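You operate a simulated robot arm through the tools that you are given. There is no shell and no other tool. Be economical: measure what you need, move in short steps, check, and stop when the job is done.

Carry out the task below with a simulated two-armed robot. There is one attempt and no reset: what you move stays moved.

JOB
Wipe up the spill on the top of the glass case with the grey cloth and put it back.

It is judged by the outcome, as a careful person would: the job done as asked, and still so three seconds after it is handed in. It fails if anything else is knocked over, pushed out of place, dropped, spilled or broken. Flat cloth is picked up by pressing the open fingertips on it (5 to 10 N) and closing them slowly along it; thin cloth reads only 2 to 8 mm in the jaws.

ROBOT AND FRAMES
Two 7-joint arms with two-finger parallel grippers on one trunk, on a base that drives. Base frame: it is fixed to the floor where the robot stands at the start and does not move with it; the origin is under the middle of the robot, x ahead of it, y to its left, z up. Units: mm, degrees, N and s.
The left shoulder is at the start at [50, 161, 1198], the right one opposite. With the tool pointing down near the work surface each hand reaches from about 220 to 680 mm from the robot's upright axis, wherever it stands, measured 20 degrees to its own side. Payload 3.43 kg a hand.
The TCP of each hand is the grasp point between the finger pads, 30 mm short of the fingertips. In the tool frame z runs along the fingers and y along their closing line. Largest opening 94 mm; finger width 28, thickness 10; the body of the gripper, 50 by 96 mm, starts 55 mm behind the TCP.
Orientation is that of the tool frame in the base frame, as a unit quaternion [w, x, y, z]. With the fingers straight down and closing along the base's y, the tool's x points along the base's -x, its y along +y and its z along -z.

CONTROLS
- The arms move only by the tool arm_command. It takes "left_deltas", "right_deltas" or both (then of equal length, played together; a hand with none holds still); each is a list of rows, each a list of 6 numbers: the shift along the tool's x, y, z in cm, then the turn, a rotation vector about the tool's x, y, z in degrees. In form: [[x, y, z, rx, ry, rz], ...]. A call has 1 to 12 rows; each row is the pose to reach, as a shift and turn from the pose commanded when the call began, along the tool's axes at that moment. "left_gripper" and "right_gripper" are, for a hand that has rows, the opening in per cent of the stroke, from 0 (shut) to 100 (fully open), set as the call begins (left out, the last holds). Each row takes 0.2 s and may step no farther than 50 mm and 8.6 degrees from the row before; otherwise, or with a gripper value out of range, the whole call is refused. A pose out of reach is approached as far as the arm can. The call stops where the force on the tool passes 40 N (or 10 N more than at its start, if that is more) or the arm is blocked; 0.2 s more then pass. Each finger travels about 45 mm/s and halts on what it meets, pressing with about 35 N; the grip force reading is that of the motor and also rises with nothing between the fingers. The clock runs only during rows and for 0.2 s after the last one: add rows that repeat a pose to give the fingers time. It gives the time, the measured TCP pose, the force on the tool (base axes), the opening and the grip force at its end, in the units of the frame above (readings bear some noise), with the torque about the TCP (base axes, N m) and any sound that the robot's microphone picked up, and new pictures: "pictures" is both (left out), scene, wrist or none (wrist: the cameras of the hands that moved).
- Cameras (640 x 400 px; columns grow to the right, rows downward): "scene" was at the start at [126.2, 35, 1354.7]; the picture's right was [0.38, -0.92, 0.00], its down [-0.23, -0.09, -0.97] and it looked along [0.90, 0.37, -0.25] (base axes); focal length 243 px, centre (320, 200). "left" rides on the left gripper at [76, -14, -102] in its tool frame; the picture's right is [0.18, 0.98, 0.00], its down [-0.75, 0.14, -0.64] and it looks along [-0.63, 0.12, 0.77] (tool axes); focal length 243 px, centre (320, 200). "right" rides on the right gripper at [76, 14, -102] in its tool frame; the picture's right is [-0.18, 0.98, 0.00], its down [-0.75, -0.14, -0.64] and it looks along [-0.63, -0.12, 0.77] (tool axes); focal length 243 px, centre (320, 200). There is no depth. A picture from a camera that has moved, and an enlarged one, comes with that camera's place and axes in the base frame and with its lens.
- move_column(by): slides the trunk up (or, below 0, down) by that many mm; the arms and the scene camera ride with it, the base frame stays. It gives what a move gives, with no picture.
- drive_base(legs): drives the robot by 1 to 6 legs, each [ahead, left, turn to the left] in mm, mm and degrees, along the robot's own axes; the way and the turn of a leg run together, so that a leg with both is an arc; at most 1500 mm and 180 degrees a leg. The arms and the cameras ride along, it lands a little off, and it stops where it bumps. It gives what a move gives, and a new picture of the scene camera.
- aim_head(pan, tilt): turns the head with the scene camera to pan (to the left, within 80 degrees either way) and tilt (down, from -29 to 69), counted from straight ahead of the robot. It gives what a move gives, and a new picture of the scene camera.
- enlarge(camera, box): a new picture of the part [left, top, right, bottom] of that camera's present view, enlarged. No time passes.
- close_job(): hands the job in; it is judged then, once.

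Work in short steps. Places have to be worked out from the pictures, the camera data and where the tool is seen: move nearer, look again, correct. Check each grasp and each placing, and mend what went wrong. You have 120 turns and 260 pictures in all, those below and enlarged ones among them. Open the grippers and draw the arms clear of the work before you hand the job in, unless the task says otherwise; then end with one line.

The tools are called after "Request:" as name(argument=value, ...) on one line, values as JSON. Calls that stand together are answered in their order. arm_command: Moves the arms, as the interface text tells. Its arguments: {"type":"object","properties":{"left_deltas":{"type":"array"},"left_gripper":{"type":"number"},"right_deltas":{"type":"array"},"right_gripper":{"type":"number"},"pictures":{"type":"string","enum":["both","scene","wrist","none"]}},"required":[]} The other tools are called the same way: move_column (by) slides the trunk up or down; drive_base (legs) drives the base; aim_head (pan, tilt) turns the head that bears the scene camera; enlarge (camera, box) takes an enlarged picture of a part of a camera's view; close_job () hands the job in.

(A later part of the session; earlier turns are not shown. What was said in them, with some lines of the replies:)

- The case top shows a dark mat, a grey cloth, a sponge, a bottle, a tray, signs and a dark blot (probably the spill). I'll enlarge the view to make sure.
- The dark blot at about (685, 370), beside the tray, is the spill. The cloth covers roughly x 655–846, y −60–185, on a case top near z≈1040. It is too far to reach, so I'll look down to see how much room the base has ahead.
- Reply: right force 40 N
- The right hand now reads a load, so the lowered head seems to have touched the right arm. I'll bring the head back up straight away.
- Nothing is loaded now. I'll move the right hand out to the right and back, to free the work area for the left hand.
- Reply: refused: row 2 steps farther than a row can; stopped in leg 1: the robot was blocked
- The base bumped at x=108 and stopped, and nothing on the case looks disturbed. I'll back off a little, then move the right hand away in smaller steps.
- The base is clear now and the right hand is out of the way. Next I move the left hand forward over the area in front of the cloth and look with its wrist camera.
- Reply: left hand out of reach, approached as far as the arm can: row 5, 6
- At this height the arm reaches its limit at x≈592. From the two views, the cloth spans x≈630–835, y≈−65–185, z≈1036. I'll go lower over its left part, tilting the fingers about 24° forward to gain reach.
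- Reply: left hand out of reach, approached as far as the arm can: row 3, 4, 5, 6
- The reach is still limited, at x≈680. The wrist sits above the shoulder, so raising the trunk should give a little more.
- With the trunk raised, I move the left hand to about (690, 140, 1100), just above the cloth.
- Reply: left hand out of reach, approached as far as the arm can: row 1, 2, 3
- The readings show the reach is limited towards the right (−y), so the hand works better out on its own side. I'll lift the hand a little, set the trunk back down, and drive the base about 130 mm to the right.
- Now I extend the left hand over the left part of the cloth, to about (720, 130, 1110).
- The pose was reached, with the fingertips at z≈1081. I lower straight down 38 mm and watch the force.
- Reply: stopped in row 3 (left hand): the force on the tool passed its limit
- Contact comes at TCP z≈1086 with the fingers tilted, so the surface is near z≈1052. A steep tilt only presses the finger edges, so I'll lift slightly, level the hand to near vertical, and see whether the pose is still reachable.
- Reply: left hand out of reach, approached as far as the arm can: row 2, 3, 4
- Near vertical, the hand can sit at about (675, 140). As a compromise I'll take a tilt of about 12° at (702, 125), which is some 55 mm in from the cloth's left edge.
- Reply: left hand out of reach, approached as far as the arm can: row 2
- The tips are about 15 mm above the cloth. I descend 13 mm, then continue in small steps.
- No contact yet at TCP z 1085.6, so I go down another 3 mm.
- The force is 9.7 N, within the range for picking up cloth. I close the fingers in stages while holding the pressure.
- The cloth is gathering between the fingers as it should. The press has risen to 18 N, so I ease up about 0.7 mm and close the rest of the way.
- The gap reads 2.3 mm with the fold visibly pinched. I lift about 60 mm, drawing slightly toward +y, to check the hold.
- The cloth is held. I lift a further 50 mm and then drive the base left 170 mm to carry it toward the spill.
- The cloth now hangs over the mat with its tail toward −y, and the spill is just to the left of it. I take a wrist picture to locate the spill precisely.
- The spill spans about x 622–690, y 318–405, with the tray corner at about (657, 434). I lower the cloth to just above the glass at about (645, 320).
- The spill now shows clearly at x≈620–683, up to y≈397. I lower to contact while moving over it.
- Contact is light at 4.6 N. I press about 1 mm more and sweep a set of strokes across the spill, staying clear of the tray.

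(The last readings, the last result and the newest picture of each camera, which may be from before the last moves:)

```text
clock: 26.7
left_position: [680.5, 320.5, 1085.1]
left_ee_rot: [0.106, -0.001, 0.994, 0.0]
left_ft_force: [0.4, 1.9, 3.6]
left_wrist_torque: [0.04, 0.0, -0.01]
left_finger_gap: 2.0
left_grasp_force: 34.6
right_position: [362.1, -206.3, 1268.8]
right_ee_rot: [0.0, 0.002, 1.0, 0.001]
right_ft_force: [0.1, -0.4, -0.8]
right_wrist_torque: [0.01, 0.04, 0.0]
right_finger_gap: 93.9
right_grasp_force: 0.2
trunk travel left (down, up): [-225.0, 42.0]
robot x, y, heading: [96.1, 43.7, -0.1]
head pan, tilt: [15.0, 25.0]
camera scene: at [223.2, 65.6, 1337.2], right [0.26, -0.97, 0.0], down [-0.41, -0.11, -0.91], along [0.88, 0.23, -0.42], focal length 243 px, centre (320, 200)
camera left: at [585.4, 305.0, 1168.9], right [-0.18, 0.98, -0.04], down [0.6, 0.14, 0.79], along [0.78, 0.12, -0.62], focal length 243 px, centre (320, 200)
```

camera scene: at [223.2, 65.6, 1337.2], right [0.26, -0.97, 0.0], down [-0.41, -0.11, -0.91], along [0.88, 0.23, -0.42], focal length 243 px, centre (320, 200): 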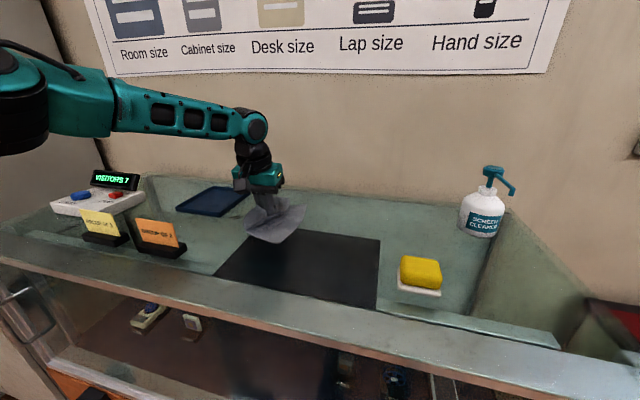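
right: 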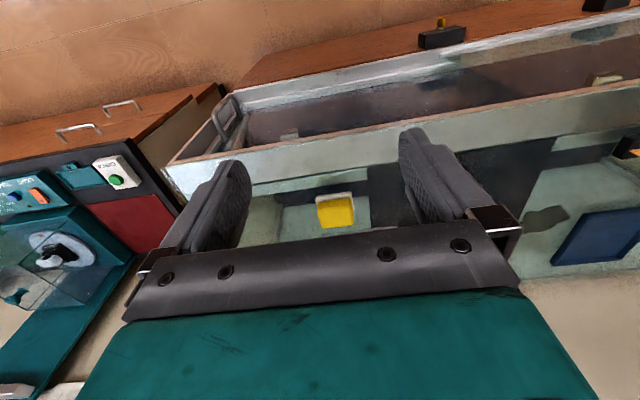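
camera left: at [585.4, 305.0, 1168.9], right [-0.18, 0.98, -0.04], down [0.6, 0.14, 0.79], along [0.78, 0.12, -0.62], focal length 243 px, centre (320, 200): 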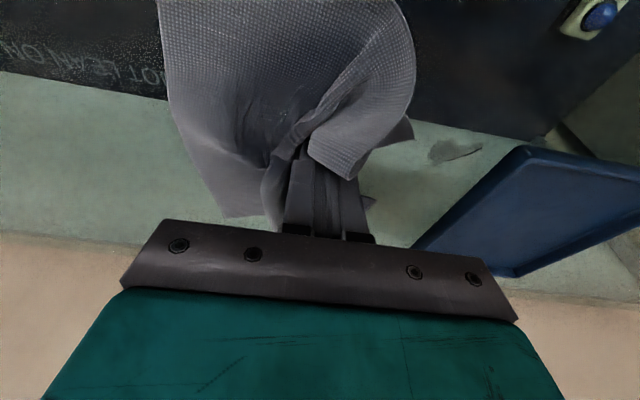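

Most of it is gone. A small spot is left around (665, 397), reaching to y≈410, so I make tighter strokes there.

Request:
arm_command(left_deltas=[[2.05, 3.5, -0.35, 0, 0, 0], [2.05, 7, -0.35, 0, 0, 0], [2.05, 8.3, -0.35, 0, 0, 0], [3.13, 8.3, -0.58, 0, 0, 0], [3.13, 6, -0.58, 0, 0, 0], [1.17, 6, -0.15, 0, 0, 0], [1.17, 8, -0.15, 0, 0, 0], [2.05, 8.4, -0.35, 0, 0, 0], [2.05, 5, -0.35, 0, 0, 0], [2.05, 1, -0.35, 0, 0, 0], [2.05, -3, -0.35, 0, 0, 0]])

```text
clock: 29.1
left_position: [659.1, 287.8, 1084.8]
left_ee_rot: [0.107, -0.002, 0.994, -0.001]
left_ft_force: [1.5, 2.7, 8.7]
left_wrist_torque: [0.08, 0.01, -0.03]
left_finger_gap: 1.8
left_grasp_force: 35.3
right_position: [361.5, -205.4, 1269.5]
right_ee_rot: [-0.001, 0.002, 1.0, 0.001]
right_ft_force: [-0.6, 0.3, -0.1]
right_wrist_torque: [0.0, 0.0, -0.02]
right_finger_gap: 94.0
right_grasp_force: 0.0
trunk travel left (down, up): [-225.0, 42.0]
robot x, y, heading: [90.2, 44.0, 0.1]
head pan, tilt: [15.0, 25.0]
camera scene: at [222.8, 65.6, 1337.4], right [0.26, -0.97, 0.0], down [-0.41, -0.11, -0.91], along [0.88, 0.23, -0.42], focal length 243 px, centre (320, 200)
camera left: at [564.0, 273.1, 1168.7], right [-0.18, 0.98, -0.04], down [0.6, 0.14, 0.79], along [0.78, 0.12, -0.61], focal length 243 px, centre (320, 200)
```

scene: 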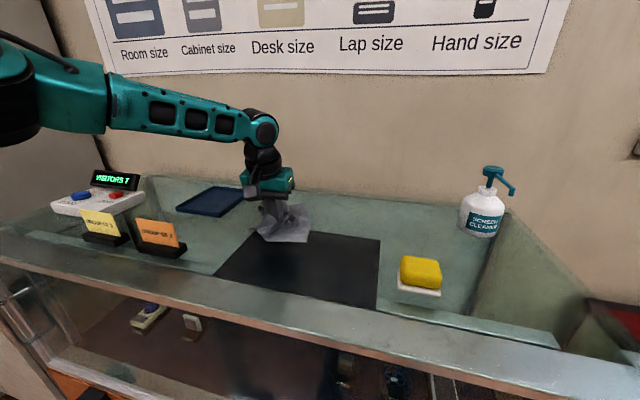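
left: 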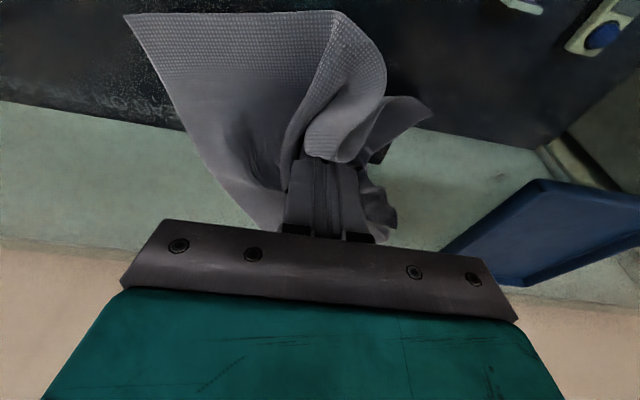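

No remnant shows now. I lift the cloth off to check underneath and to make sure it is still held, as the gap reads 1.8 mm.

Request:
arm_command(left_deltas=[[-0.1, 0, -3.7, 0, 0, 0], [-0.2, -1, -7.4, 0, 0, 0], [-0.4, -2, -11.2, 0, 0, 0]])

Request:
enlarge(camera="scene", box=[160, 160, 320, 260])

```text
clock: 29.9
left_position: [641.1, 267.1, 1195.8]
left_ee_rot: [0.107, -0.001, 0.994, 0.0]
left_ft_force: [-0.4, -0.5, 1.0]
left_wrist_torque: [0.02, -0.04, 0.0]
left_finger_gap: 2.4
left_grasp_force: 35.0
right_position: [360.5, -205.7, 1268.9]
right_ee_rot: [0.0, 0.001, 1.0, 0.001]
right_ft_force: [0.0, -0.4, 0.0]
right_wrist_torque: [0.0, 0.0, 0.0]
right_finger_gap: 94.2
right_grasp_force: 0.1
trunk travel left (down, up): [-225.0, 42.0]
robot x, y, heading: [96.4, 45.3, 0.0]
head pan, tilt: [15.0, 25.0]
camera scene: at [223.1, 65.6, 1337.3], right [0.26, -0.97, 0.0], down [-0.41, -0.11, -0.91], along [0.88, 0.23, -0.42], focal length 243 px, centre (320, 200)
camera left: at [545.4, 253.9, 1279.0], right [-0.18, 0.98, -0.04], down [0.6, 0.14, 0.79], along [0.78, 0.12, -0.62], focal length 243 px, centre (320, 200)
```

scene: 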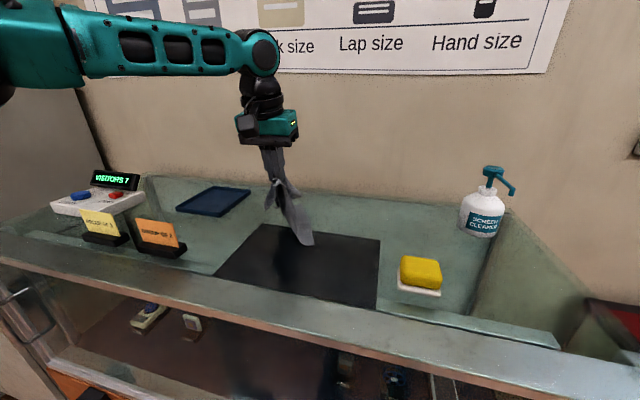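
left: 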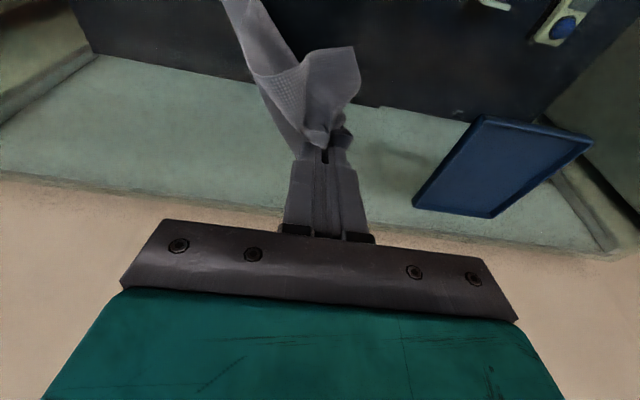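

```text
4.00 times, centred on (240, 210) of scene
camera zoom: at [223.1, 65.6, 1337.3], right [0.26, -0.97, 0.0], down [-0.41, -0.11, -0.91], along [0.88, 0.23, -0.42], focal length 970 px, centre (640, 160)
```

zoom: 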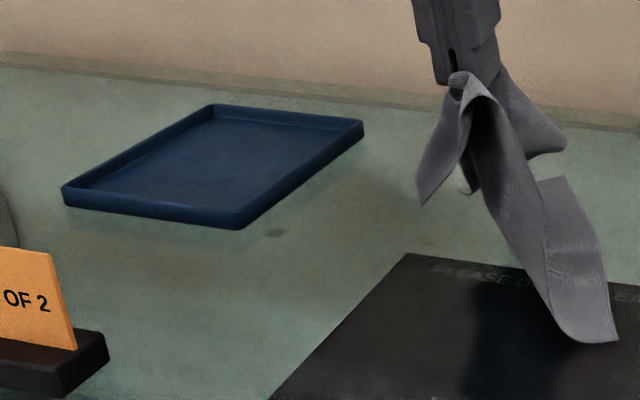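

A tiny remnant is left at about (657, 406), near the tray corner. I go back down beside it for a short, careful pass.

Request:
arm_command(left_deltas=[[-0.4, 3.5, 1, 0, 0, 0], [0.2, 6.5, 4, 0, 0, 0], [0.7, 9, 7, 0, 0, 0], [1.16, 10.8, 10.1, 0, 0, 0]], pictures="wrist")

```text
clock: 30.9
left_position: [651.4, 376.8, 1092.2]
left_ee_rot: [0.106, 0.0, 0.994, -0.001]
left_ft_force: [-0.3, -0.2, 0.5]
left_wrist_torque: [-0.03, -0.01, -0.01]
left_finger_gap: 2.2
left_grasp_force: 35.3
right_position: [360.8, -204.5, 1269.3]
right_ee_rot: [-0.002, 0.001, 1.0, 0.001]
right_ft_force: [-0.9, -0.2, -0.2]
right_wrist_torque: [0.0, 0.01, 0.03]
right_finger_gap: 94.1
right_grasp_force: 0.1
trunk travel left (down, up): [-225.0, 42.0]
robot x, y, heading: [94.2, 40.5, 0.2]
head pan, tilt: [15.0, 25.0]
camera left: at [556.6, 362.5, 1175.8], right [-0.18, 0.98, -0.04], down [0.6, 0.14, 0.79], along [0.78, 0.12, -0.62], focal length 243 px, centre (320, 200)
```

left: 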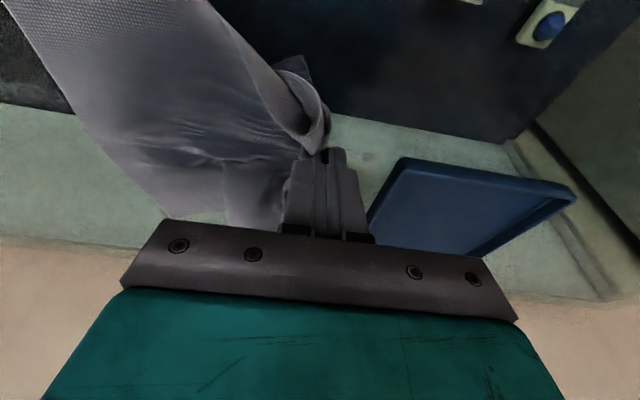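

The spot sits at about (659, 409), with the tray corner about 22 mm beyond it. I press and make short strokes, stopping at TCP y≈402.

Request:
arm_command(left_deltas=[[0.1, 0.5, 0.4, 0, 0, 0], [0.16, 1.0, 0.78, 0, 0, 0], [0.16, 1.8, 0.78, 0, 0, 0], [0.16, 2.5, 0.78, 0, 0, 0], [0.9, 2.5, 0.62, 0, 0, 0], [-0.6, 2.5, 0.94, 0, 0, 0], [-0.4, 2.7, 0.9, 0, 0, 0], [-0.4, 1.2, 0.9, 0, 0, 0], [-0.4, 2.7, 0.9, 0, 0, 0], [0.16, 2.7, 0.78, 0, 0, 0], [0.16, 0, 0.78, 0, 0, 0], [0.16, -4, 0.78, 0, 0, 0]])

```text
clock: 33.5
left_position: [649.8, 337.5, 1084.6]
left_ee_rot: [0.107, -0.001, 0.994, 0.0]
left_ft_force: [-0.6, 1.7, 5.7]
left_wrist_torque: [-0.04, 0.04, -0.03]
left_finger_gap: 2.5
left_grasp_force: 35.7
right_position: [360.3, -205.5, 1269.0]
right_ee_rot: [0.0, 0.002, 1.0, 0.002]
right_ft_force: [-0.7, 0.0, 0.3]
right_wrist_torque: [0.03, -0.02, 0.01]
right_finger_gap: 93.9
right_grasp_force: 0.0
trunk travel left (down, up): [-225.0, 42.0]
robot x, y, heading: [93.9, 40.0, -0.3]
head pan, tilt: [15.0, 25.0]
camera scene: at [223.1, 65.2, 1337.4], right [0.26, -0.97, 0.0], down [-0.41, -0.11, -0.91], along [0.88, 0.23, -0.42], focal length 243 px, centre (320, 200)
camera left: at [554.6, 323.9, 1168.9], right [-0.18, 0.98, -0.04], down [0.6, 0.14, 0.79], along [0.78, 0.12, -0.61], focal length 243 px, centre (320, 200)
```

scene: 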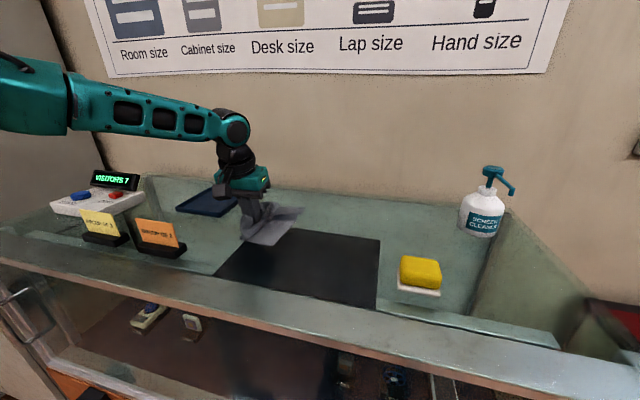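
left: 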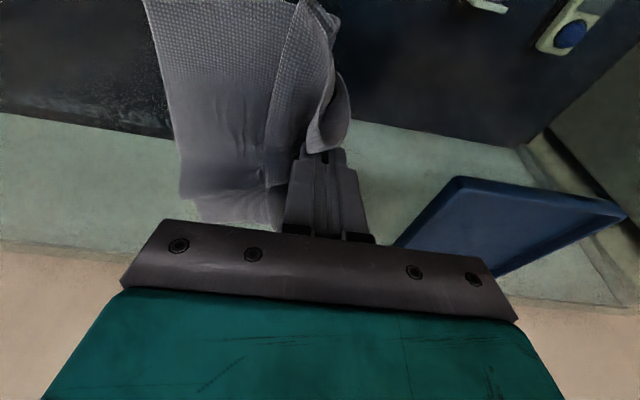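

The glass looks clean. I lift high to free the cloth and check the whole patch.

Request:
arm_command(left_deltas=[[0.1, -1, -3.9, 0, 0, 0], [0.3, -2, -7.8, 0, 0, 0], [0.5, -3, -11.7, 0, 0, 0], [0.73, -4, -15.5, 0, 0, 0]])

Request:
enlarge(camera="scene", box=[160, 160, 320, 260])

```text
clock: 34.5
left_position: [611.3, 297.7, 1236.5]
left_ee_rot: [0.107, 0.001, 0.994, -0.001]
left_ft_force: [-0.5, 0.7, 0.6]
left_wrist_torque: [0.0, 0.01, -0.01]
left_finger_gap: 2.4
left_grasp_force: 34.9
right_position: [360.8, -205.9, 1269.4]
right_ee_rot: [-0.001, 0.001, 1.0, 0.001]
right_ft_force: [-0.2, 0.5, 0.1]
right_wrist_torque: [-0.01, -0.01, 0.0]
right_finger_gap: 94.1
right_grasp_force: 0.2
trunk travel left (down, up): [-225.0, 42.0]
robot x, y, heading: [96.4, 41.3, -0.2]
head pan, tilt: [15.0, 25.0]
camera scene: at [223.1, 65.7, 1337.3], right [0.26, -0.97, 0.0], down [-0.41, -0.11, -0.91], along [0.88, 0.23, -0.42], focal length 243 px, centre (320, 200)
camera left: at [515.4, 284.0, 1320.5], right [-0.18, 0.98, -0.04], down [0.6, 0.14, 0.79], along [0.78, 0.12, -0.62], focal length 243 px, centre (320, 200)
```

scene: 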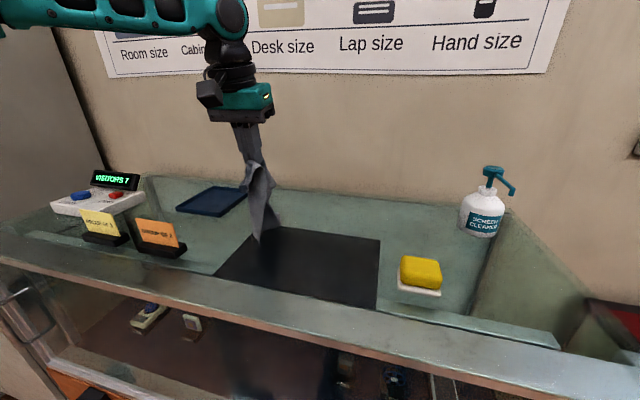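
left: 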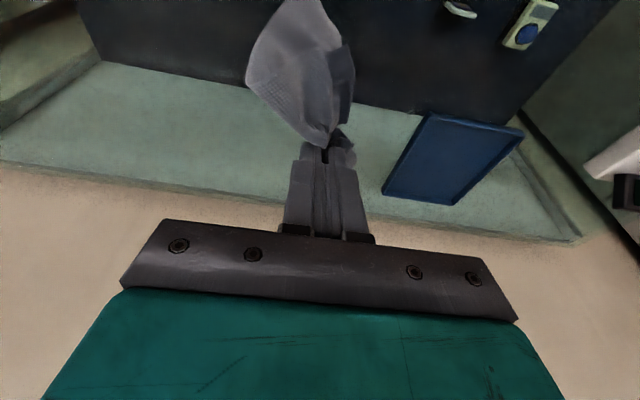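

```text
4.00 times, centred on (240, 210) of scene
camera zoom: at [223.1, 65.7, 1337.3], right [0.26, -0.97, 0.0], down [-0.41, -0.11, -0.91], along [0.88, 0.23, -0.42], focal length 970 px, centre (640, 160)
```

zoom: 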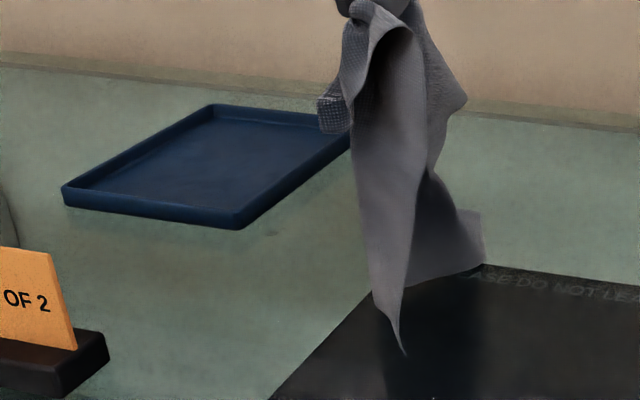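

Almost nothing remains. I enlarge that point once more to be sure.

Request:
enlarge(camera="scene", box=[208, 205, 248, 230])

Request:
enlarge(camera="left", box=[350, 80, 450, 142])

```text
16.00 times, centred on (228, 218) of scene
camera zoom: at [223.1, 65.7, 1337.3], right [0.26, -0.97, 0.0], down [-0.41, -0.11, -0.91], along [0.88, 0.23, -0.42], focal length 3881 px, centre (1792, -80)
```

zoom: 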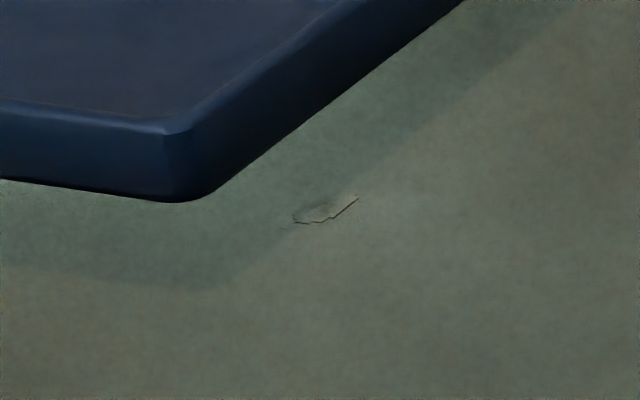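

```text
6.40 times, centred on (400, 111) of left
camera zoom: at [515.4, 284.0, 1320.5], right [-0.18, 0.98, -0.04], down [0.6, 0.14, 0.79], along [0.78, 0.12, -0.62], focal length 1553 px, centre (-192, 770)
```

zoom: 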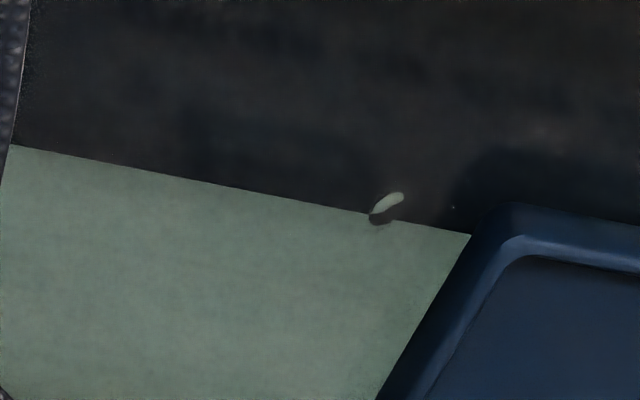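

A faint remnant about 10 mm across is still there at (655, 409). I make one more careful pass directly on it.

Request:
arm_command(left_deltas=[[-0.2, 3, 2, 0, 0, 0], [-0.4, 6, 5, 0, 0, 0], [-0.5, 8, 8.5, 0, 0, 0], [-0.6, 8.7, 12, 0, 0, 0], [-0.66, 8.7, 14.9, 0, 0, 0]], pictures="wrist")

```text
clock: 35.7
left_position: [649.1, 385.5, 1091.6]
left_ee_rot: [0.107, 0.0, 0.994, -0.001]
left_ft_force: [0.3, -1.0, 1.0]
left_wrist_torque: [0.02, 0.04, -0.02]
left_finger_gap: 2.2
left_grasp_force: 34.9
right_position: [360.7, -204.2, 1268.8]
right_ee_rot: [0.0, 0.001, 1.0, 0.001]
right_ft_force: [-0.2, -0.1, 0.1]
right_wrist_torque: [-0.02, 0.0, -0.01]
right_finger_gap: 94.0
right_grasp_force: 0.2
trunk travel left (down, up): [-225.0, 42.0]
robot x, y, heading: [92.2, 40.9, -0.1]
head pan, tilt: [15.0, 25.0]
camera left: at [555.2, 371.3, 1175.2], right [-0.18, 0.98, -0.04], down [0.6, 0.14, 0.79], along [0.78, 0.12, -0.62], focal length 243 px, centre (320, 200)
```

left: 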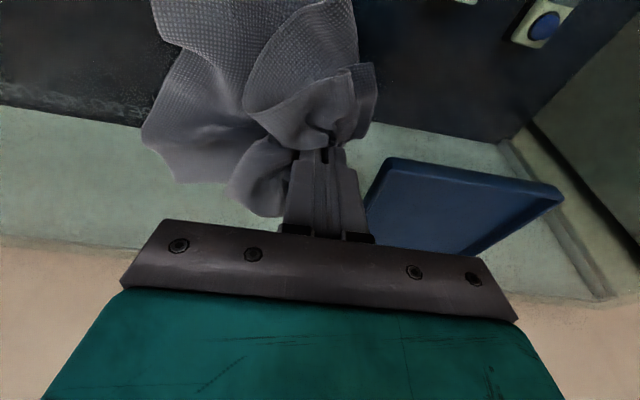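

The flap lies toward the spot this time. I press and make small strokes around (655, 407).

Request:
arm_command(left_deltas=[[0.1, 0, 0.4, 0, 0, 0], [0.16, 0.5, 0.78, 0, 0, 0], [0.16, 1.5, 0.8, 0, 0, 0], [0.16, 2.1, 0.8, 0, 0, 0], [0.7, 2.1, 0.69, 0, 0, 0], [-0.4, 2.1, 0.92, 0, 0, 0], [0.16, 2.1, 0.8, 0, 0, 0], [0.16, 0.8, 0.8, 0, 0, 0], [0.16, 2.1, 0.8, 0, 0, 0], [-0.2, 2.2, 0.88, 0, 0, 0], [0.3, 0.8, 0.77, 0, 0, 0], [0.3, -2, 0.77, 0, 0, 0]], pictures="none")

Request:
arm_command(left_deltas=[[0, -1.5, -3.6, 0, 0, 0], [0, -4, -7.5, 0, 0, 0], [0.3, -6.5, -11.5, 0, 0, 0], [0.5, -9, -15.4, 0, 0, 0]], pictures="wrist")

Request:
enlarge(camera="scene", box=[200, 200, 264, 240])

```text
clock: 38.3
left_position: [647.8, 365.8, 1085.8]
left_ee_rot: [0.108, -0.001, 0.994, 0.0]
left_ft_force: [-1.3, 8.9, 23.4]
left_wrist_torque: [0.39, 0.18, -0.01]
left_finger_gap: 2.4
left_grasp_force: 35.0
right_position: [359.2, -206.6, 1269.3]
right_ee_rot: [0.0, 0.001, 1.0, 0.002]
right_ft_force: [0.8, 0.2, -0.4]
right_wrist_torque: [0.01, 0.03, 0.02]
right_finger_gap: 93.9
right_grasp_force: 0.0
trunk travel left (down, up): [-225.0, 42.0]
robot x, y, heading: [95.3, 42.0, 0.1]
head pan, tilt: [15.0, 25.0]
```

```text
clock: 39.3
left_position: [612.2, 275.3, 1233.7]
left_ee_rot: [0.106, 0.0, 0.994, -0.001]
left_ft_force: [-0.2, 0.0, 0.1]
left_wrist_torque: [-0.01, -0.03, 0.01]
left_finger_gap: 2.2
left_grasp_force: 35.0
right_position: [361.0, -205.5, 1268.9]
right_ee_rot: [0.0, 0.002, 1.0, 0.001]
right_ft_force: [-0.2, -0.2, -0.8]
right_wrist_torque: [0.01, 0.0, 0.0]
right_finger_gap: 94.1
right_grasp_force: 0.1
trunk travel left (down, up): [-225.0, 42.0]
robot x, y, heading: [91.6, 42.4, 0.2]
head pan, tilt: [15.0, 25.0]
camera left: at [516.3, 261.6, 1316.3], right [-0.18, 0.98, -0.04], down [0.6, 0.14, 0.79], along [0.78, 0.12, -0.62], focal length 243 px, centre (320, 200)
```

left: 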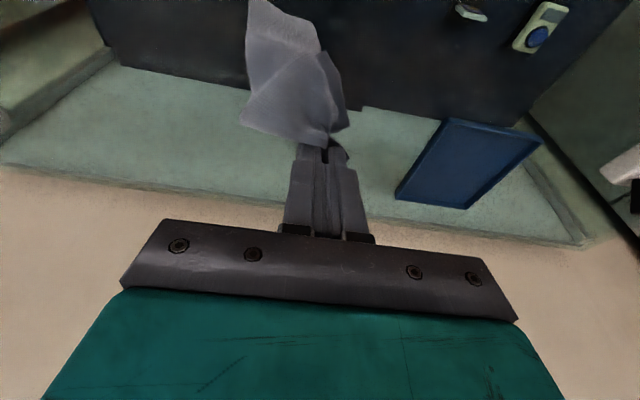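

```text
10.00 times, centred on (232, 220) of scene
camera zoom: at [223.5, 65.5, 1337.2], right [0.26, -0.97, 0.0], down [-0.41, -0.11, -0.91], along [0.88, 0.23, -0.42], focal length 2426 px, centre (1200, 0)
```

zoom: 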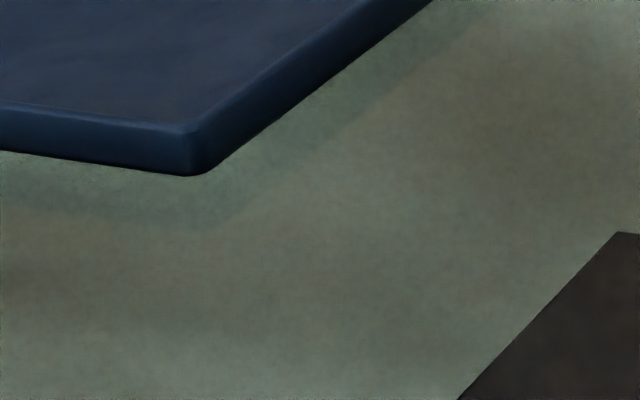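

The patch is completely clean and the tray has not moved. For the return, I raise the trunk and reach farther forward with more tilt, so the hanging cloth will pass clear of the sponge.

Request:
move_column(by=40)

Request:
arm_command(left_deltas=[[-2.4, 0.5, 0.5, 0, -6, 0], [-4.9, 1, 1.1, 0, -12, 0], [-7.3, 1.5, 1.6, 0, -18, 0]])

```text
clock: 40.1
left_position: [612.2, 276.8, 1272.7]
left_ee_rot: [0.107, -0.001, 0.994, 0.0]
left_ft_force: [0.1, -0.4, -0.7]
left_wrist_torque: [-0.04, 0.03, 0.01]
left_finger_gap: 2.2
left_grasp_force: 35.0
right_position: [361.4, -204.3, 1307.2]
right_ee_rot: [0.0, 0.002, 1.0, 0.001]
right_ft_force: [-0.2, -0.2, -0.9]
right_wrist_torque: [0.0, 0.0, -0.02]
right_finger_gap: 93.8
right_grasp_force: 0.1
trunk travel left (down, up): [-265.0, 2.0]
robot x, y, heading: [93.1, 42.8, 0.0]
head pan, tilt: [15.0, 25.0]
```

```text
clock: 41.0
left_position: [685.9, 291.6, 1273.1]
left_ee_rot: [0.261, 0.0, 0.965, -0.001]
left_ft_force: [-0.3, -0.6, -0.6]
left_wrist_torque: [-0.02, 0.0, -0.01]
left_finger_gap: 2.2
left_grasp_force: 34.9
right_position: [362.7, -204.9, 1308.0]
right_ee_rot: [-0.001, 0.002, 1.0, 0.001]
right_ft_force: [-0.1, 0.1, 0.0]
right_wrist_torque: [-0.03, 0.04, -0.02]
right_finger_gap: 93.9
right_grasp_force: 0.2
trunk travel left (down, up): [-265.0, 2.0]
robot x, y, heading: [97.9, 41.0, -0.1]
head pan, tilt: [15.0, 25.0]
camera scene: at [223.8, 66.0, 1377.2], right [0.26, -0.97, 0.0], down [-0.41, -0.11, -0.91], along [0.88, 0.23, -0.42], focal length 243 px, centre (320, 200)
camera left: at [569.6, 277.2, 1322.4], right [-0.16, 0.98, -0.1], down [0.33, 0.14, 0.93], along [0.93, 0.12, -0.34], focal length 243 px, centre (320, 200)
```

scene: 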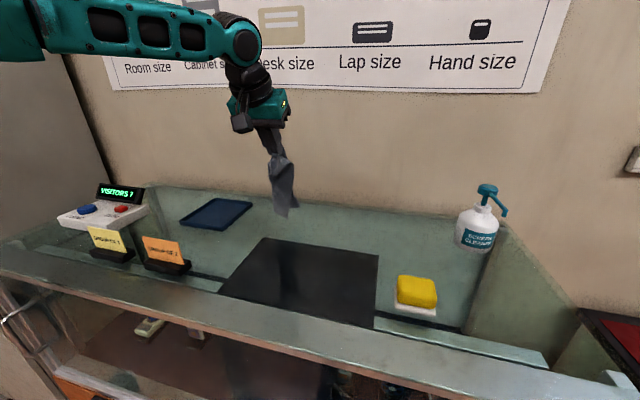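
left: 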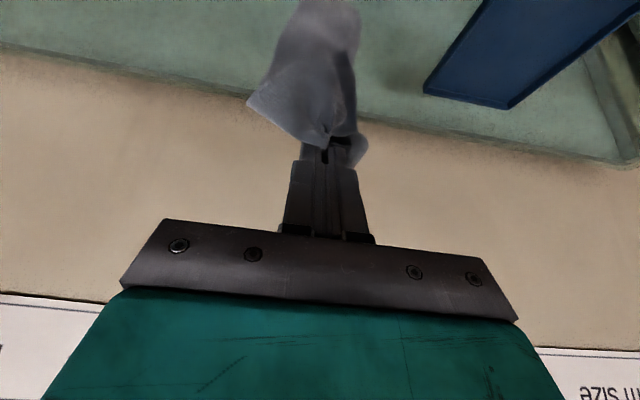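

The cloth hangs free and held at (686, 292, 1273). I tuck the right hand inward, so it stays clear of the machine on the right-hand cabinet, then drive the base right about 300 mm.

Request:
arm_command(right_deltas=[[1, 4, 0, 0, 0, 0], [2.5, 8, 0, 0, 0, 0], [4, 12, 0, 0, 0, 0]], pictures="none")

Request:
drive_base(legs=[[0, -150, 0], [0, -140, 0]])

```text
clock: 41.8
left_position: [686.3, 292.0, 1271.3]
left_ee_rot: [0.261, 0.0, 0.965, -0.002]
left_ft_force: [-0.6, 0.3, 0.2]
left_wrist_torque: [-0.03, -0.01, -0.02]
left_finger_gap: 2.2
left_grasp_force: 35.1
right_position: [320.1, -83.2, 1309.8]
right_ee_rot: [-0.002, 0.001, 1.0, 0.001]
right_ft_force: [1.0, 0.9, 0.6]
right_wrist_torque: [-0.05, -0.01, 0.0]
right_finger_gap: 94.0
right_grasp_force: 0.0
trunk travel left (down, up): [-265.0, 2.0]
robot x, y, heading: [94.7, 37.3, -0.1]
head pan, tilt: [15.0, 25.0]
```

```text
clock: 44.0
left_position: [684.1, 4.3, 1272.8]
left_ee_rot: [0.261, -0.002, 0.965, -0.001]
left_ft_force: [-0.2, 0.2, -0.2]
left_wrist_torque: [0.03, 0.02, 0.02]
left_finger_gap: 2.3
left_grasp_force: 35.2
right_position: [319.5, -373.4, 1309.2]
right_ee_rot: [-0.001, 0.0, 1.0, 0.002]
right_ft_force: [-0.9, -0.4, 0.5]
right_wrist_torque: [-0.01, 0.02, 0.0]
right_finger_gap: 93.8
right_grasp_force: 0.0
trunk travel left (down, up): [-265.0, 2.0]
robot x, y, heading: [98.8, -245.9, 0.0]
head pan, tilt: [15.0, 25.0]
camera scene: at [223.9, -221.6, 1377.3], right [0.26, -0.97, 0.0], down [-0.41, -0.11, -0.91], along [0.87, 0.24, -0.42], focal length 243 px, centre (320, 200)
```

scene: 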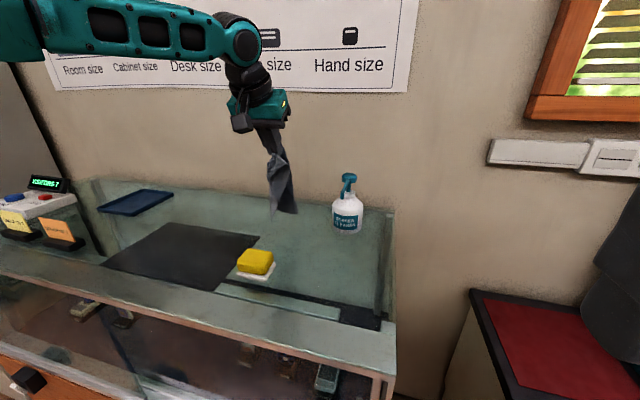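

The cloth hangs over the right part of its old place, clear of both sponge and bottle. I lower it so the tail touches down first.

Request:
arm_command(left_deltas=[[1.7, 0, 3.2, 0, 0, 0], [3.5, 0.6, 6.4, 0, 0, 0], [4.9, 1.5, 9.0, 0, 0, 0]])

Request:
enlarge(camera="scene", box=[200, 120, 400, 245])

```text
clock: 44.8
left_position: [690.1, 21.2, 1168.7]
left_ee_rot: [0.26, -0.003, 0.965, -0.001]
left_ft_force: [-0.8, -1.1, 0.9]
left_wrist_torque: [-0.01, 0.03, 0.02]
left_finger_gap: 2.2
left_grasp_force: 35.5
right_position: [320.0, -372.9, 1309.0]
right_ee_rot: [-0.001, 0.0, 1.0, 0.001]
right_ft_force: [0.1, -0.4, -0.6]
right_wrist_torque: [-0.03, 0.0, 0.01]
right_finger_gap: 94.0
right_grasp_force: 0.1
trunk travel left (down, up): [-265.0, 2.0]
robot x, y, heading: [94.9, -243.6, 0.1]
head pan, tilt: [15.0, 25.0]
camera scene: at [224.2, -220.2, 1377.2], right [0.26, -0.97, 0.0], down [-0.41, -0.11, -0.91], along [0.87, 0.24, -0.42], focal length 243 px, centre (320, 200)
camera left: at [573.6, 5.9, 1219.3], right [-0.16, 0.98, -0.1], down [0.33, 0.15, 0.93], along [0.93, 0.12, -0.35], focal length 243 px, centre (320, 200)
```

scene: 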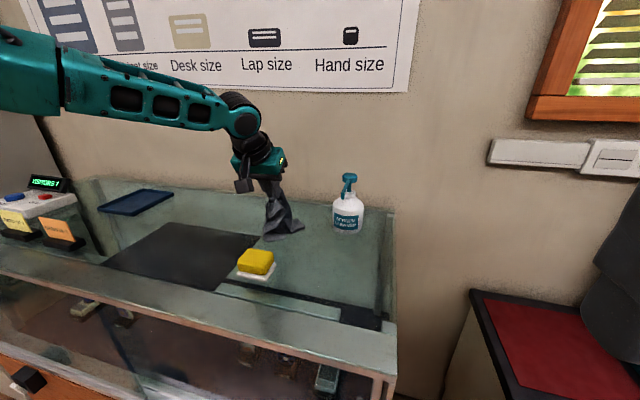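
left: 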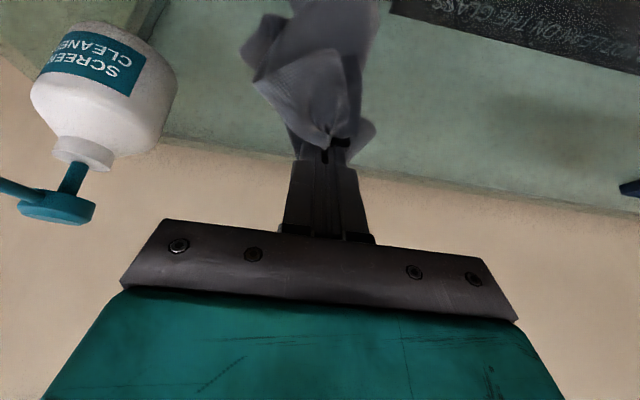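

```text
3.20 times, centred on (300, 182) of scene
camera zoom: at [224.2, -220.2, 1377.2], right [0.26, -0.97, 0.0], down [-0.41, -0.11, -0.91], along [0.87, 0.24, -0.42], focal length 776 px, centre (384, 256)
```

zoom: 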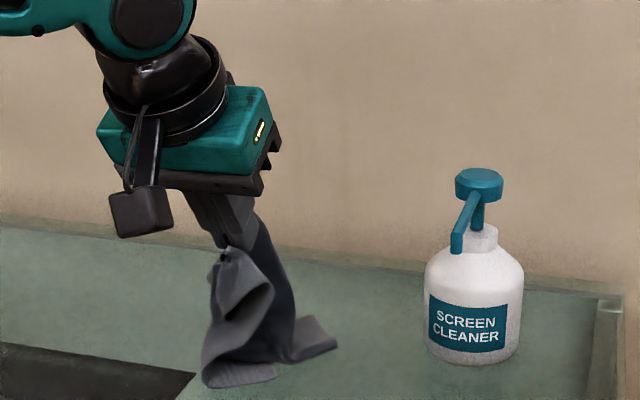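

The tail has landed at about y≈−45, its original edge. I now move +y while lowering to lay the rest out.

Request:
arm_command(left_deltas=[[0.6, 2, 1.4, 0, 0, 0], [1.25, 3.9, 2.7, 0, 0, 0]], pictures="none")

Request:
drive_base(legs=[[0, 45, 0]])

```text
clock: 45.4
left_position: [691.6, 60.4, 1140.2]
left_ee_rot: [0.261, -0.002, 0.965, 0.0]
left_ft_force: [-0.2, -0.1, -0.1]
left_wrist_torque: [-0.02, -0.02, 0.02]
left_finger_gap: 2.1
left_grasp_force: 35.1
right_position: [320.7, -372.8, 1308.7]
right_ee_rot: [-0.001, 0.0, 1.0, 0.002]
right_ft_force: [-0.4, -0.4, 0.0]
right_wrist_torque: [0.0, -0.01, -0.01]
right_finger_gap: 93.8
right_grasp_force: 0.1
trunk travel left (down, up): [-265.0, 2.0]
robot x, y, heading: [94.2, -245.9, 0.3]
head pan, tilt: [15.0, 25.0]
```

```text
clock: 46.4
left_position: [691.2, 105.5, 1140.7]
left_ee_rot: [0.26, -0.002, 0.966, -0.001]
left_ft_force: [-0.1, 1.4, 0.0]
left_wrist_torque: [-0.04, 0.01, -0.03]
left_finger_gap: 2.3
left_grasp_force: 35.4
right_position: [320.5, -325.6, 1308.9]
right_ee_rot: [0.001, 0.001, 1.0, 0.001]
right_ft_force: [0.4, 0.7, 0.1]
right_wrist_torque: [-0.03, -0.02, -0.01]
right_finger_gap: 94.1
right_grasp_force: 0.0
trunk travel left (down, up): [-265.0, 2.0]
robot x, y, heading: [97.3, -196.7, 0.0]
head pan, tilt: [15.0, 25.0]
camera scene: at [223.8, -173.9, 1377.2], right [0.26, -0.97, 0.0], down [-0.41, -0.11, -0.91], along [0.88, 0.24, -0.42], focal length 243 px, centre (320, 200)
```

scene: 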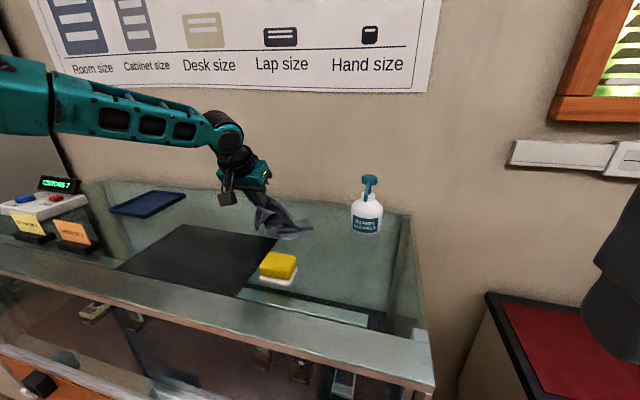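

I carry on lowering to just above the glass at y≈127.

Request:
arm_command(left_deltas=[[0.8, 1.1, 2.2, 0, 0, 0], [1.6, 2.2, 4.3, 0, 0, 0]])

Request:
enlarge(camera="scene", box=[200, 160, 360, 260])

```text
clock: 47.0
left_position: [701.4, 126.7, 1095.5]
left_ee_rot: [0.26, -0.001, 0.966, -0.002]
left_ft_force: [-0.1, -0.2, -0.2]
left_wrist_torque: [0.02, 0.01, 0.01]
left_finger_gap: 2.4
left_grasp_force: 35.0
right_position: [319.6, -326.4, 1309.5]
right_ee_rot: [-0.001, 0.001, 1.0, 0.0]
right_ft_force: [-0.4, -0.8, 0.1]
right_wrist_torque: [0.0, -0.02, -0.03]
right_finger_gap: 94.0
right_grasp_force: 0.1
trunk travel left (down, up): [-265.0, 2.0]
robot x, y, heading: [93.8, -197.7, 0.0]
head pan, tilt: [15.0, 25.0]
camera scene: at [224.0, -175.0, 1377.2], right [0.26, -0.97, 0.0], down [-0.41, -0.11, -0.91], along [0.87, 0.24, -0.42], focal length 243 px, centre (320, 200)
camera left: at [584.3, 111.1, 1145.0], right [-0.16, 0.98, -0.1], down [0.33, 0.15, 0.93], along [0.93, 0.12, -0.35], focal length 243 px, centre (320, 200)
```

scene: 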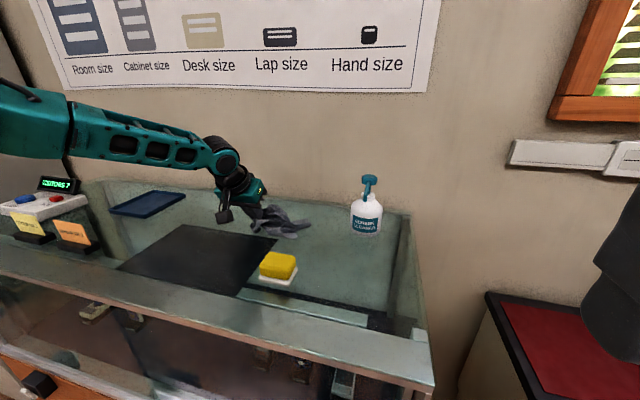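
left: 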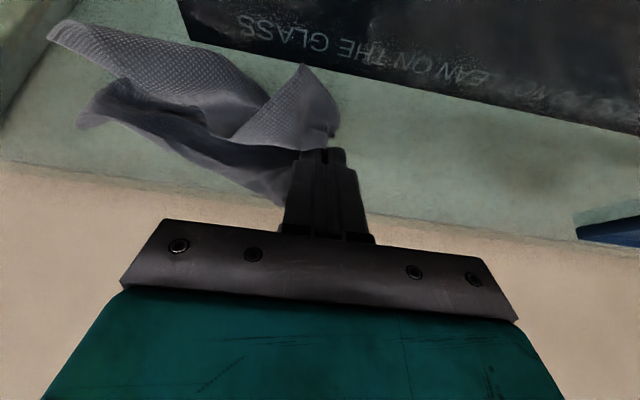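

```text
4.00 times, centred on (280, 210) of scene
camera zoom: at [224.0, -175.0, 1377.2], right [0.26, -0.97, 0.0], down [-0.41, -0.11, -0.91], along [0.87, 0.24, -0.42], focal length 970 px, centre (480, 160)
```

zoom: 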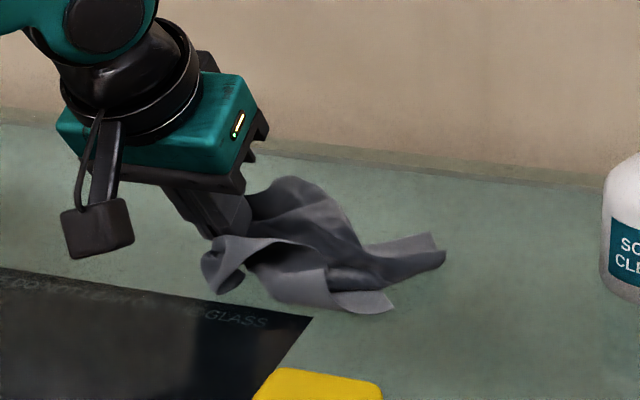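

The cloth lies along its old place but pleated. I lower the last few mm, release gently, and lift away to see how it settles.

Request:
arm_command(left_deltas=[[0.3, 0, 0.6, 0, 0, 0], [0.3, 0, 0.6, 0, 0, 0]], pictures="none")

Request:
arm_command(left_deltas=[[0, 0, 0, 0, 0, 0], [0, 0, 0, 0, 0, 0], [0, 0, 0, 0, 0, 0], [0, 0, 0, 0, 0, 0]], left_gripper=35, pictures="none")

Request:
arm_command(left_deltas=[[0, 0, -4, 0, 0, 0], [0, 0, -8, 0, 0, 0], [0, 2, -12, 0, 0, 0], [0, 5, -15, 0, 0, 0]])

Request:
enlarge(camera="scene", box=[200, 160, 360, 260])

```text
clock: 47.5
left_position: [699.5, 124.7, 1089.4]
left_ee_rot: [0.26, -0.001, 0.966, -0.002]
left_ft_force: [-0.7, 0.5, 0.0]
left_wrist_torque: [0.02, -0.01, -0.02]
left_finger_gap: 2.4
left_grasp_force: 35.2
right_position: [320.5, -326.9, 1309.3]
right_ee_rot: [0.0, 0.001, 1.0, 0.001]
right_ft_force: [0.1, 0.4, 0.7]
right_wrist_torque: [0.02, 0.0, 0.0]
right_finger_gap: 93.8
right_grasp_force: 0.0
trunk travel left (down, up): [-265.0, 2.0]
robot x, y, heading: [95.3, -200.9, -0.0]
head pan, tilt: [15.0, 25.0]
```

```text
clock: 48.5
left_position: [700.8, 124.7, 1087.7]
left_ee_rot: [0.26, -0.002, 0.966, -0.001]
left_ft_force: [-0.8, 0.7, -0.4]
left_wrist_torque: [0.02, 0.0, -0.02]
left_finger_gap: 32.9
left_grasp_force: 0.0
right_position: [321.1, -326.9, 1308.5]
right_ee_rot: [0.0, 0.001, 1.0, 0.001]
right_ft_force: [-0.5, -0.5, -0.6]
right_wrist_torque: [0.01, -0.03, -0.02]
right_finger_gap: 94.0
right_grasp_force: 0.0
trunk travel left (down, up): [-265.0, 2.0]
robot x, y, heading: [95.0, -203.0, -0.2]
head pan, tilt: [15.0, 25.0]
```

```text
clock: 49.5
left_position: [623.1, 175.9, 1216.6]
left_ee_rot: [0.26, -0.002, 0.965, -0.002]
left_ft_force: [0.0, 0.3, 0.0]
left_wrist_torque: [-0.03, -0.03, 0.01]
left_finger_gap: 32.7
left_grasp_force: 0.1
right_position: [320.4, -326.7, 1309.4]
right_ee_rot: [0.0, 0.0, 1.0, 0.001]
right_ft_force: [-0.1, -0.1, -0.4]
right_wrist_torque: [-0.02, -0.03, 0.0]
right_finger_gap: 94.3
right_grasp_force: 0.0
trunk travel left (down, up): [-265.0, 2.0]
robot x, y, heading: [91.1, -197.3, 0.4]
head pan, tilt: [15.0, 25.0]
camera scene: at [223.3, -174.5, 1377.3], right [0.26, -0.97, 0.0], down [-0.41, -0.11, -0.91], along [0.88, 0.24, -0.42], focal length 243 px, centre (320, 200)
camera left: at [506.3, 161.5, 1267.0], right [-0.16, 0.98, -0.1], down [0.33, 0.15, 0.93], along [0.93, 0.12, -0.35], focal length 243 px, centre (320, 200)
```

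scene: 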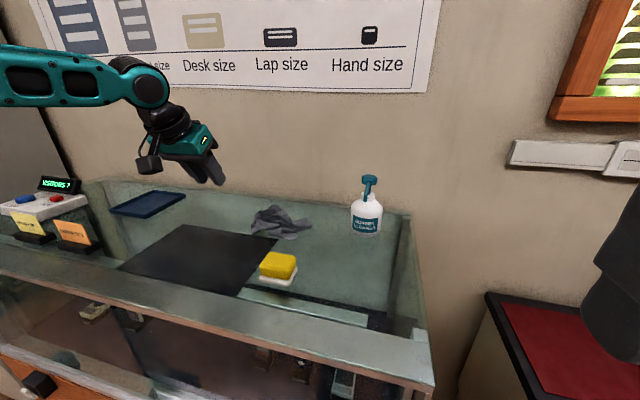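
left: 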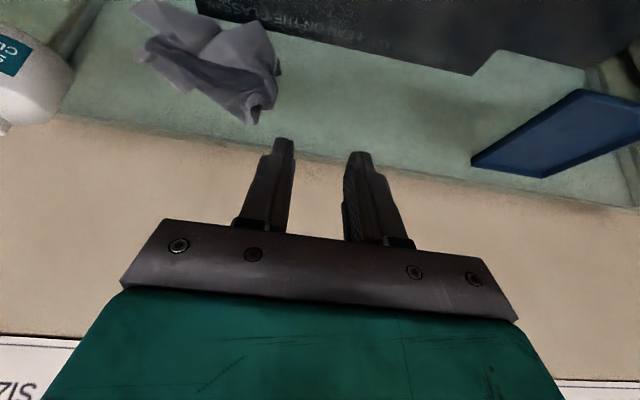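

```text
4.00 times, centred on (280, 210) of scene
camera zoom: at [223.3, -174.5, 1377.3], right [0.26, -0.97, 0.0], down [-0.41, -0.11, -0.91], along [0.88, 0.24, -0.42], focal length 970 px, centre (480, 160)
```

zoom: 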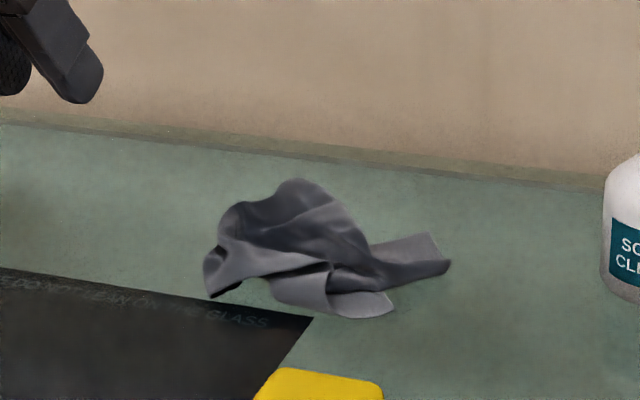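

The cloth has stayed where it was laid, inside its old footprint: about x 670–760, y −15–125, against an original centre of (724, 64). Everything else stands undisturbed. I open the gripper, draw the hand up and back, and then back the base away.

Request:
arm_command(left_deltas=[[0, 0, -4, 0, 0, 0], [1, 0.5, -8, 0, 0, 0], [4, 1, -11, 0, 0, 0]], left_gripper=100, pictures="none")

Request:
drive_base(legs=[[-120, 0, 0]])

Request:
aim_head(pan=30, tilt=25)

```text
clock: 50.4
left_position: [533.7, 186.3, 1293.1]
left_ee_rot: [0.261, -0.002, 0.965, -0.001]
left_ft_force: [-0.3, -0.9, -0.1]
left_wrist_torque: [-0.05, -0.01, 0.02]
left_finger_gap: 94.1
left_grasp_force: 0.1
right_position: [318.9, -325.8, 1308.7]
right_ee_rot: [0.0, 0.001, 1.0, 0.001]
right_ft_force: [0.4, 0.3, 0.1]
right_wrist_torque: [-0.02, -0.04, 0.01]
right_finger_gap: 93.9
right_grasp_force: 0.0
trunk travel left (down, up): [-265.0, 2.0]
robot x, y, heading: [93.7, -199.1, 0.0]
head pan, tilt: [15.0, 25.0]
```

```text
clock: 51.6
left_position: [414.6, 184.8, 1293.8]
left_ee_rot: [0.26, -0.002, 0.965, -0.001]
left_ft_force: [-0.1, 0.2, 0.5]
left_wrist_torque: [0.01, -0.04, 0.0]
left_finger_gap: 94.0
left_grasp_force: 0.0
right_position: [198.9, -327.5, 1308.0]
right_ee_rot: [0.0, 0.0, 1.0, 0.0]
right_ft_force: [0.4, 0.3, -0.6]
right_wrist_torque: [-0.02, -0.01, 0.01]
right_finger_gap: 94.0
right_grasp_force: 0.0
trunk travel left (down, up): [-265.0, 2.0]
robot x, y, heading: [-26.6, -197.0, 0.2]
head pan, tilt: [15.0, 25.0]
camera scene: at [103.2, -175.3, 1377.4], right [0.26, -0.97, 0.0], down [-0.41, -0.11, -0.91], along [0.88, 0.24, -0.42], focal length 243 px, centre (320, 200)
```

scene: 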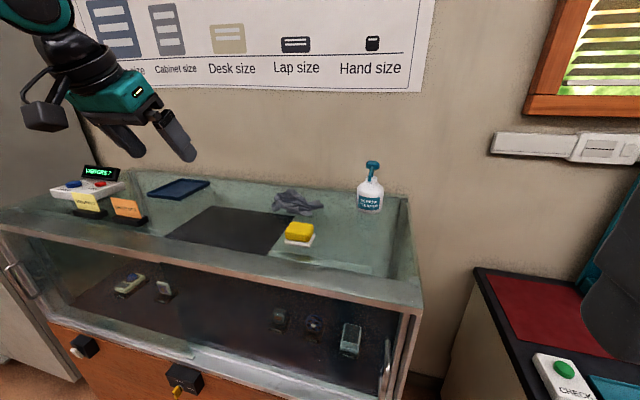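

```text
clock: 52.4
left_position: [415.6, 184.9, 1292.9]
left_ee_rot: [0.26, -0.002, 0.966, -0.001]
left_ft_force: [-0.6, -0.2, 0.4]
left_wrist_torque: [0.01, 0.0, 0.0]
left_finger_gap: 93.9
left_grasp_force: 0.0
right_position: [200.7, -328.4, 1309.6]
right_ee_rot: [-0.002, 0.001, 1.0, 0.001]
right_ft_force: [-0.4, 0.5, -0.2]
right_wrist_torque: [0.0, -0.02, 0.02]
right_finger_gap: 94.0
right_grasp_force: 0.0
trunk travel left (down, up): [-265.0, 2.0]
robot x, y, heading: [-23.8, -198.8, 0.4]
head pan, tilt: [30.0, 25.0]
camera scene: at [95.1, -153.3, 1377.2], right [0.5, -0.87, 0.0], down [-0.37, -0.21, -0.91], along [0.78, 0.45, -0.42], focal length 243 px, centre (320, 200)
```

scene: 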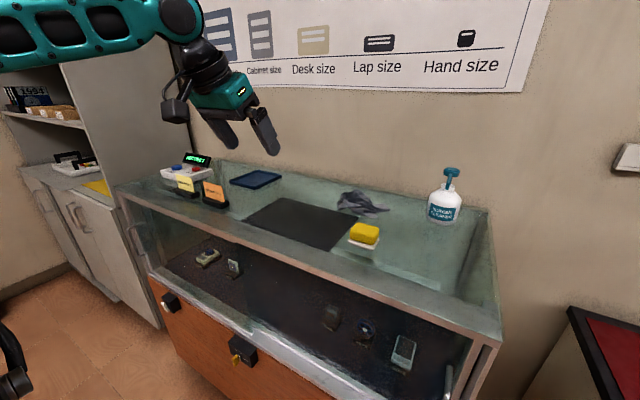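

The spill is gone and everything is in place. I take one last close look before handing in.

Request:
enlarge(camera="scene", box=[150, 145, 400, 250])

```text
2.56 times, centred on (275, 198) of scene
camera zoom: at [95.1, -153.3, 1377.2], right [0.5, -0.87, 0.0], down [-0.37, -0.21, -0.91], along [0.78, 0.45, -0.42], focal length 621 px, centre (435, 206)
```

zoom: 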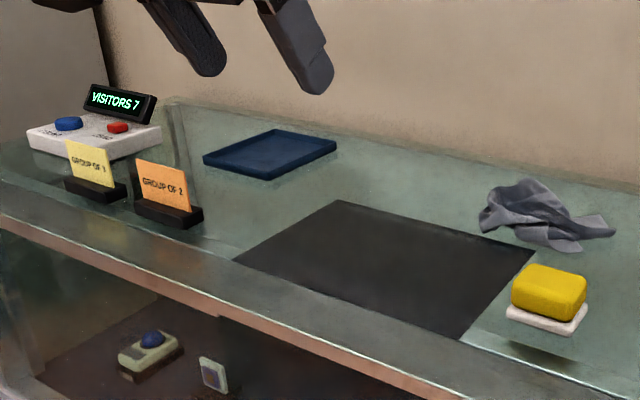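

The glass is clean, the display still reads 7, nothing else has moved, and the cloth is back in its spot. I hand the job in.

Request:
close_job()

```text
The job is handed in.
```

I wiped the spill off the glass case top and put the grey cloth back in its place, though it lies crumpled rather than flat; nothing else on the case was moved.
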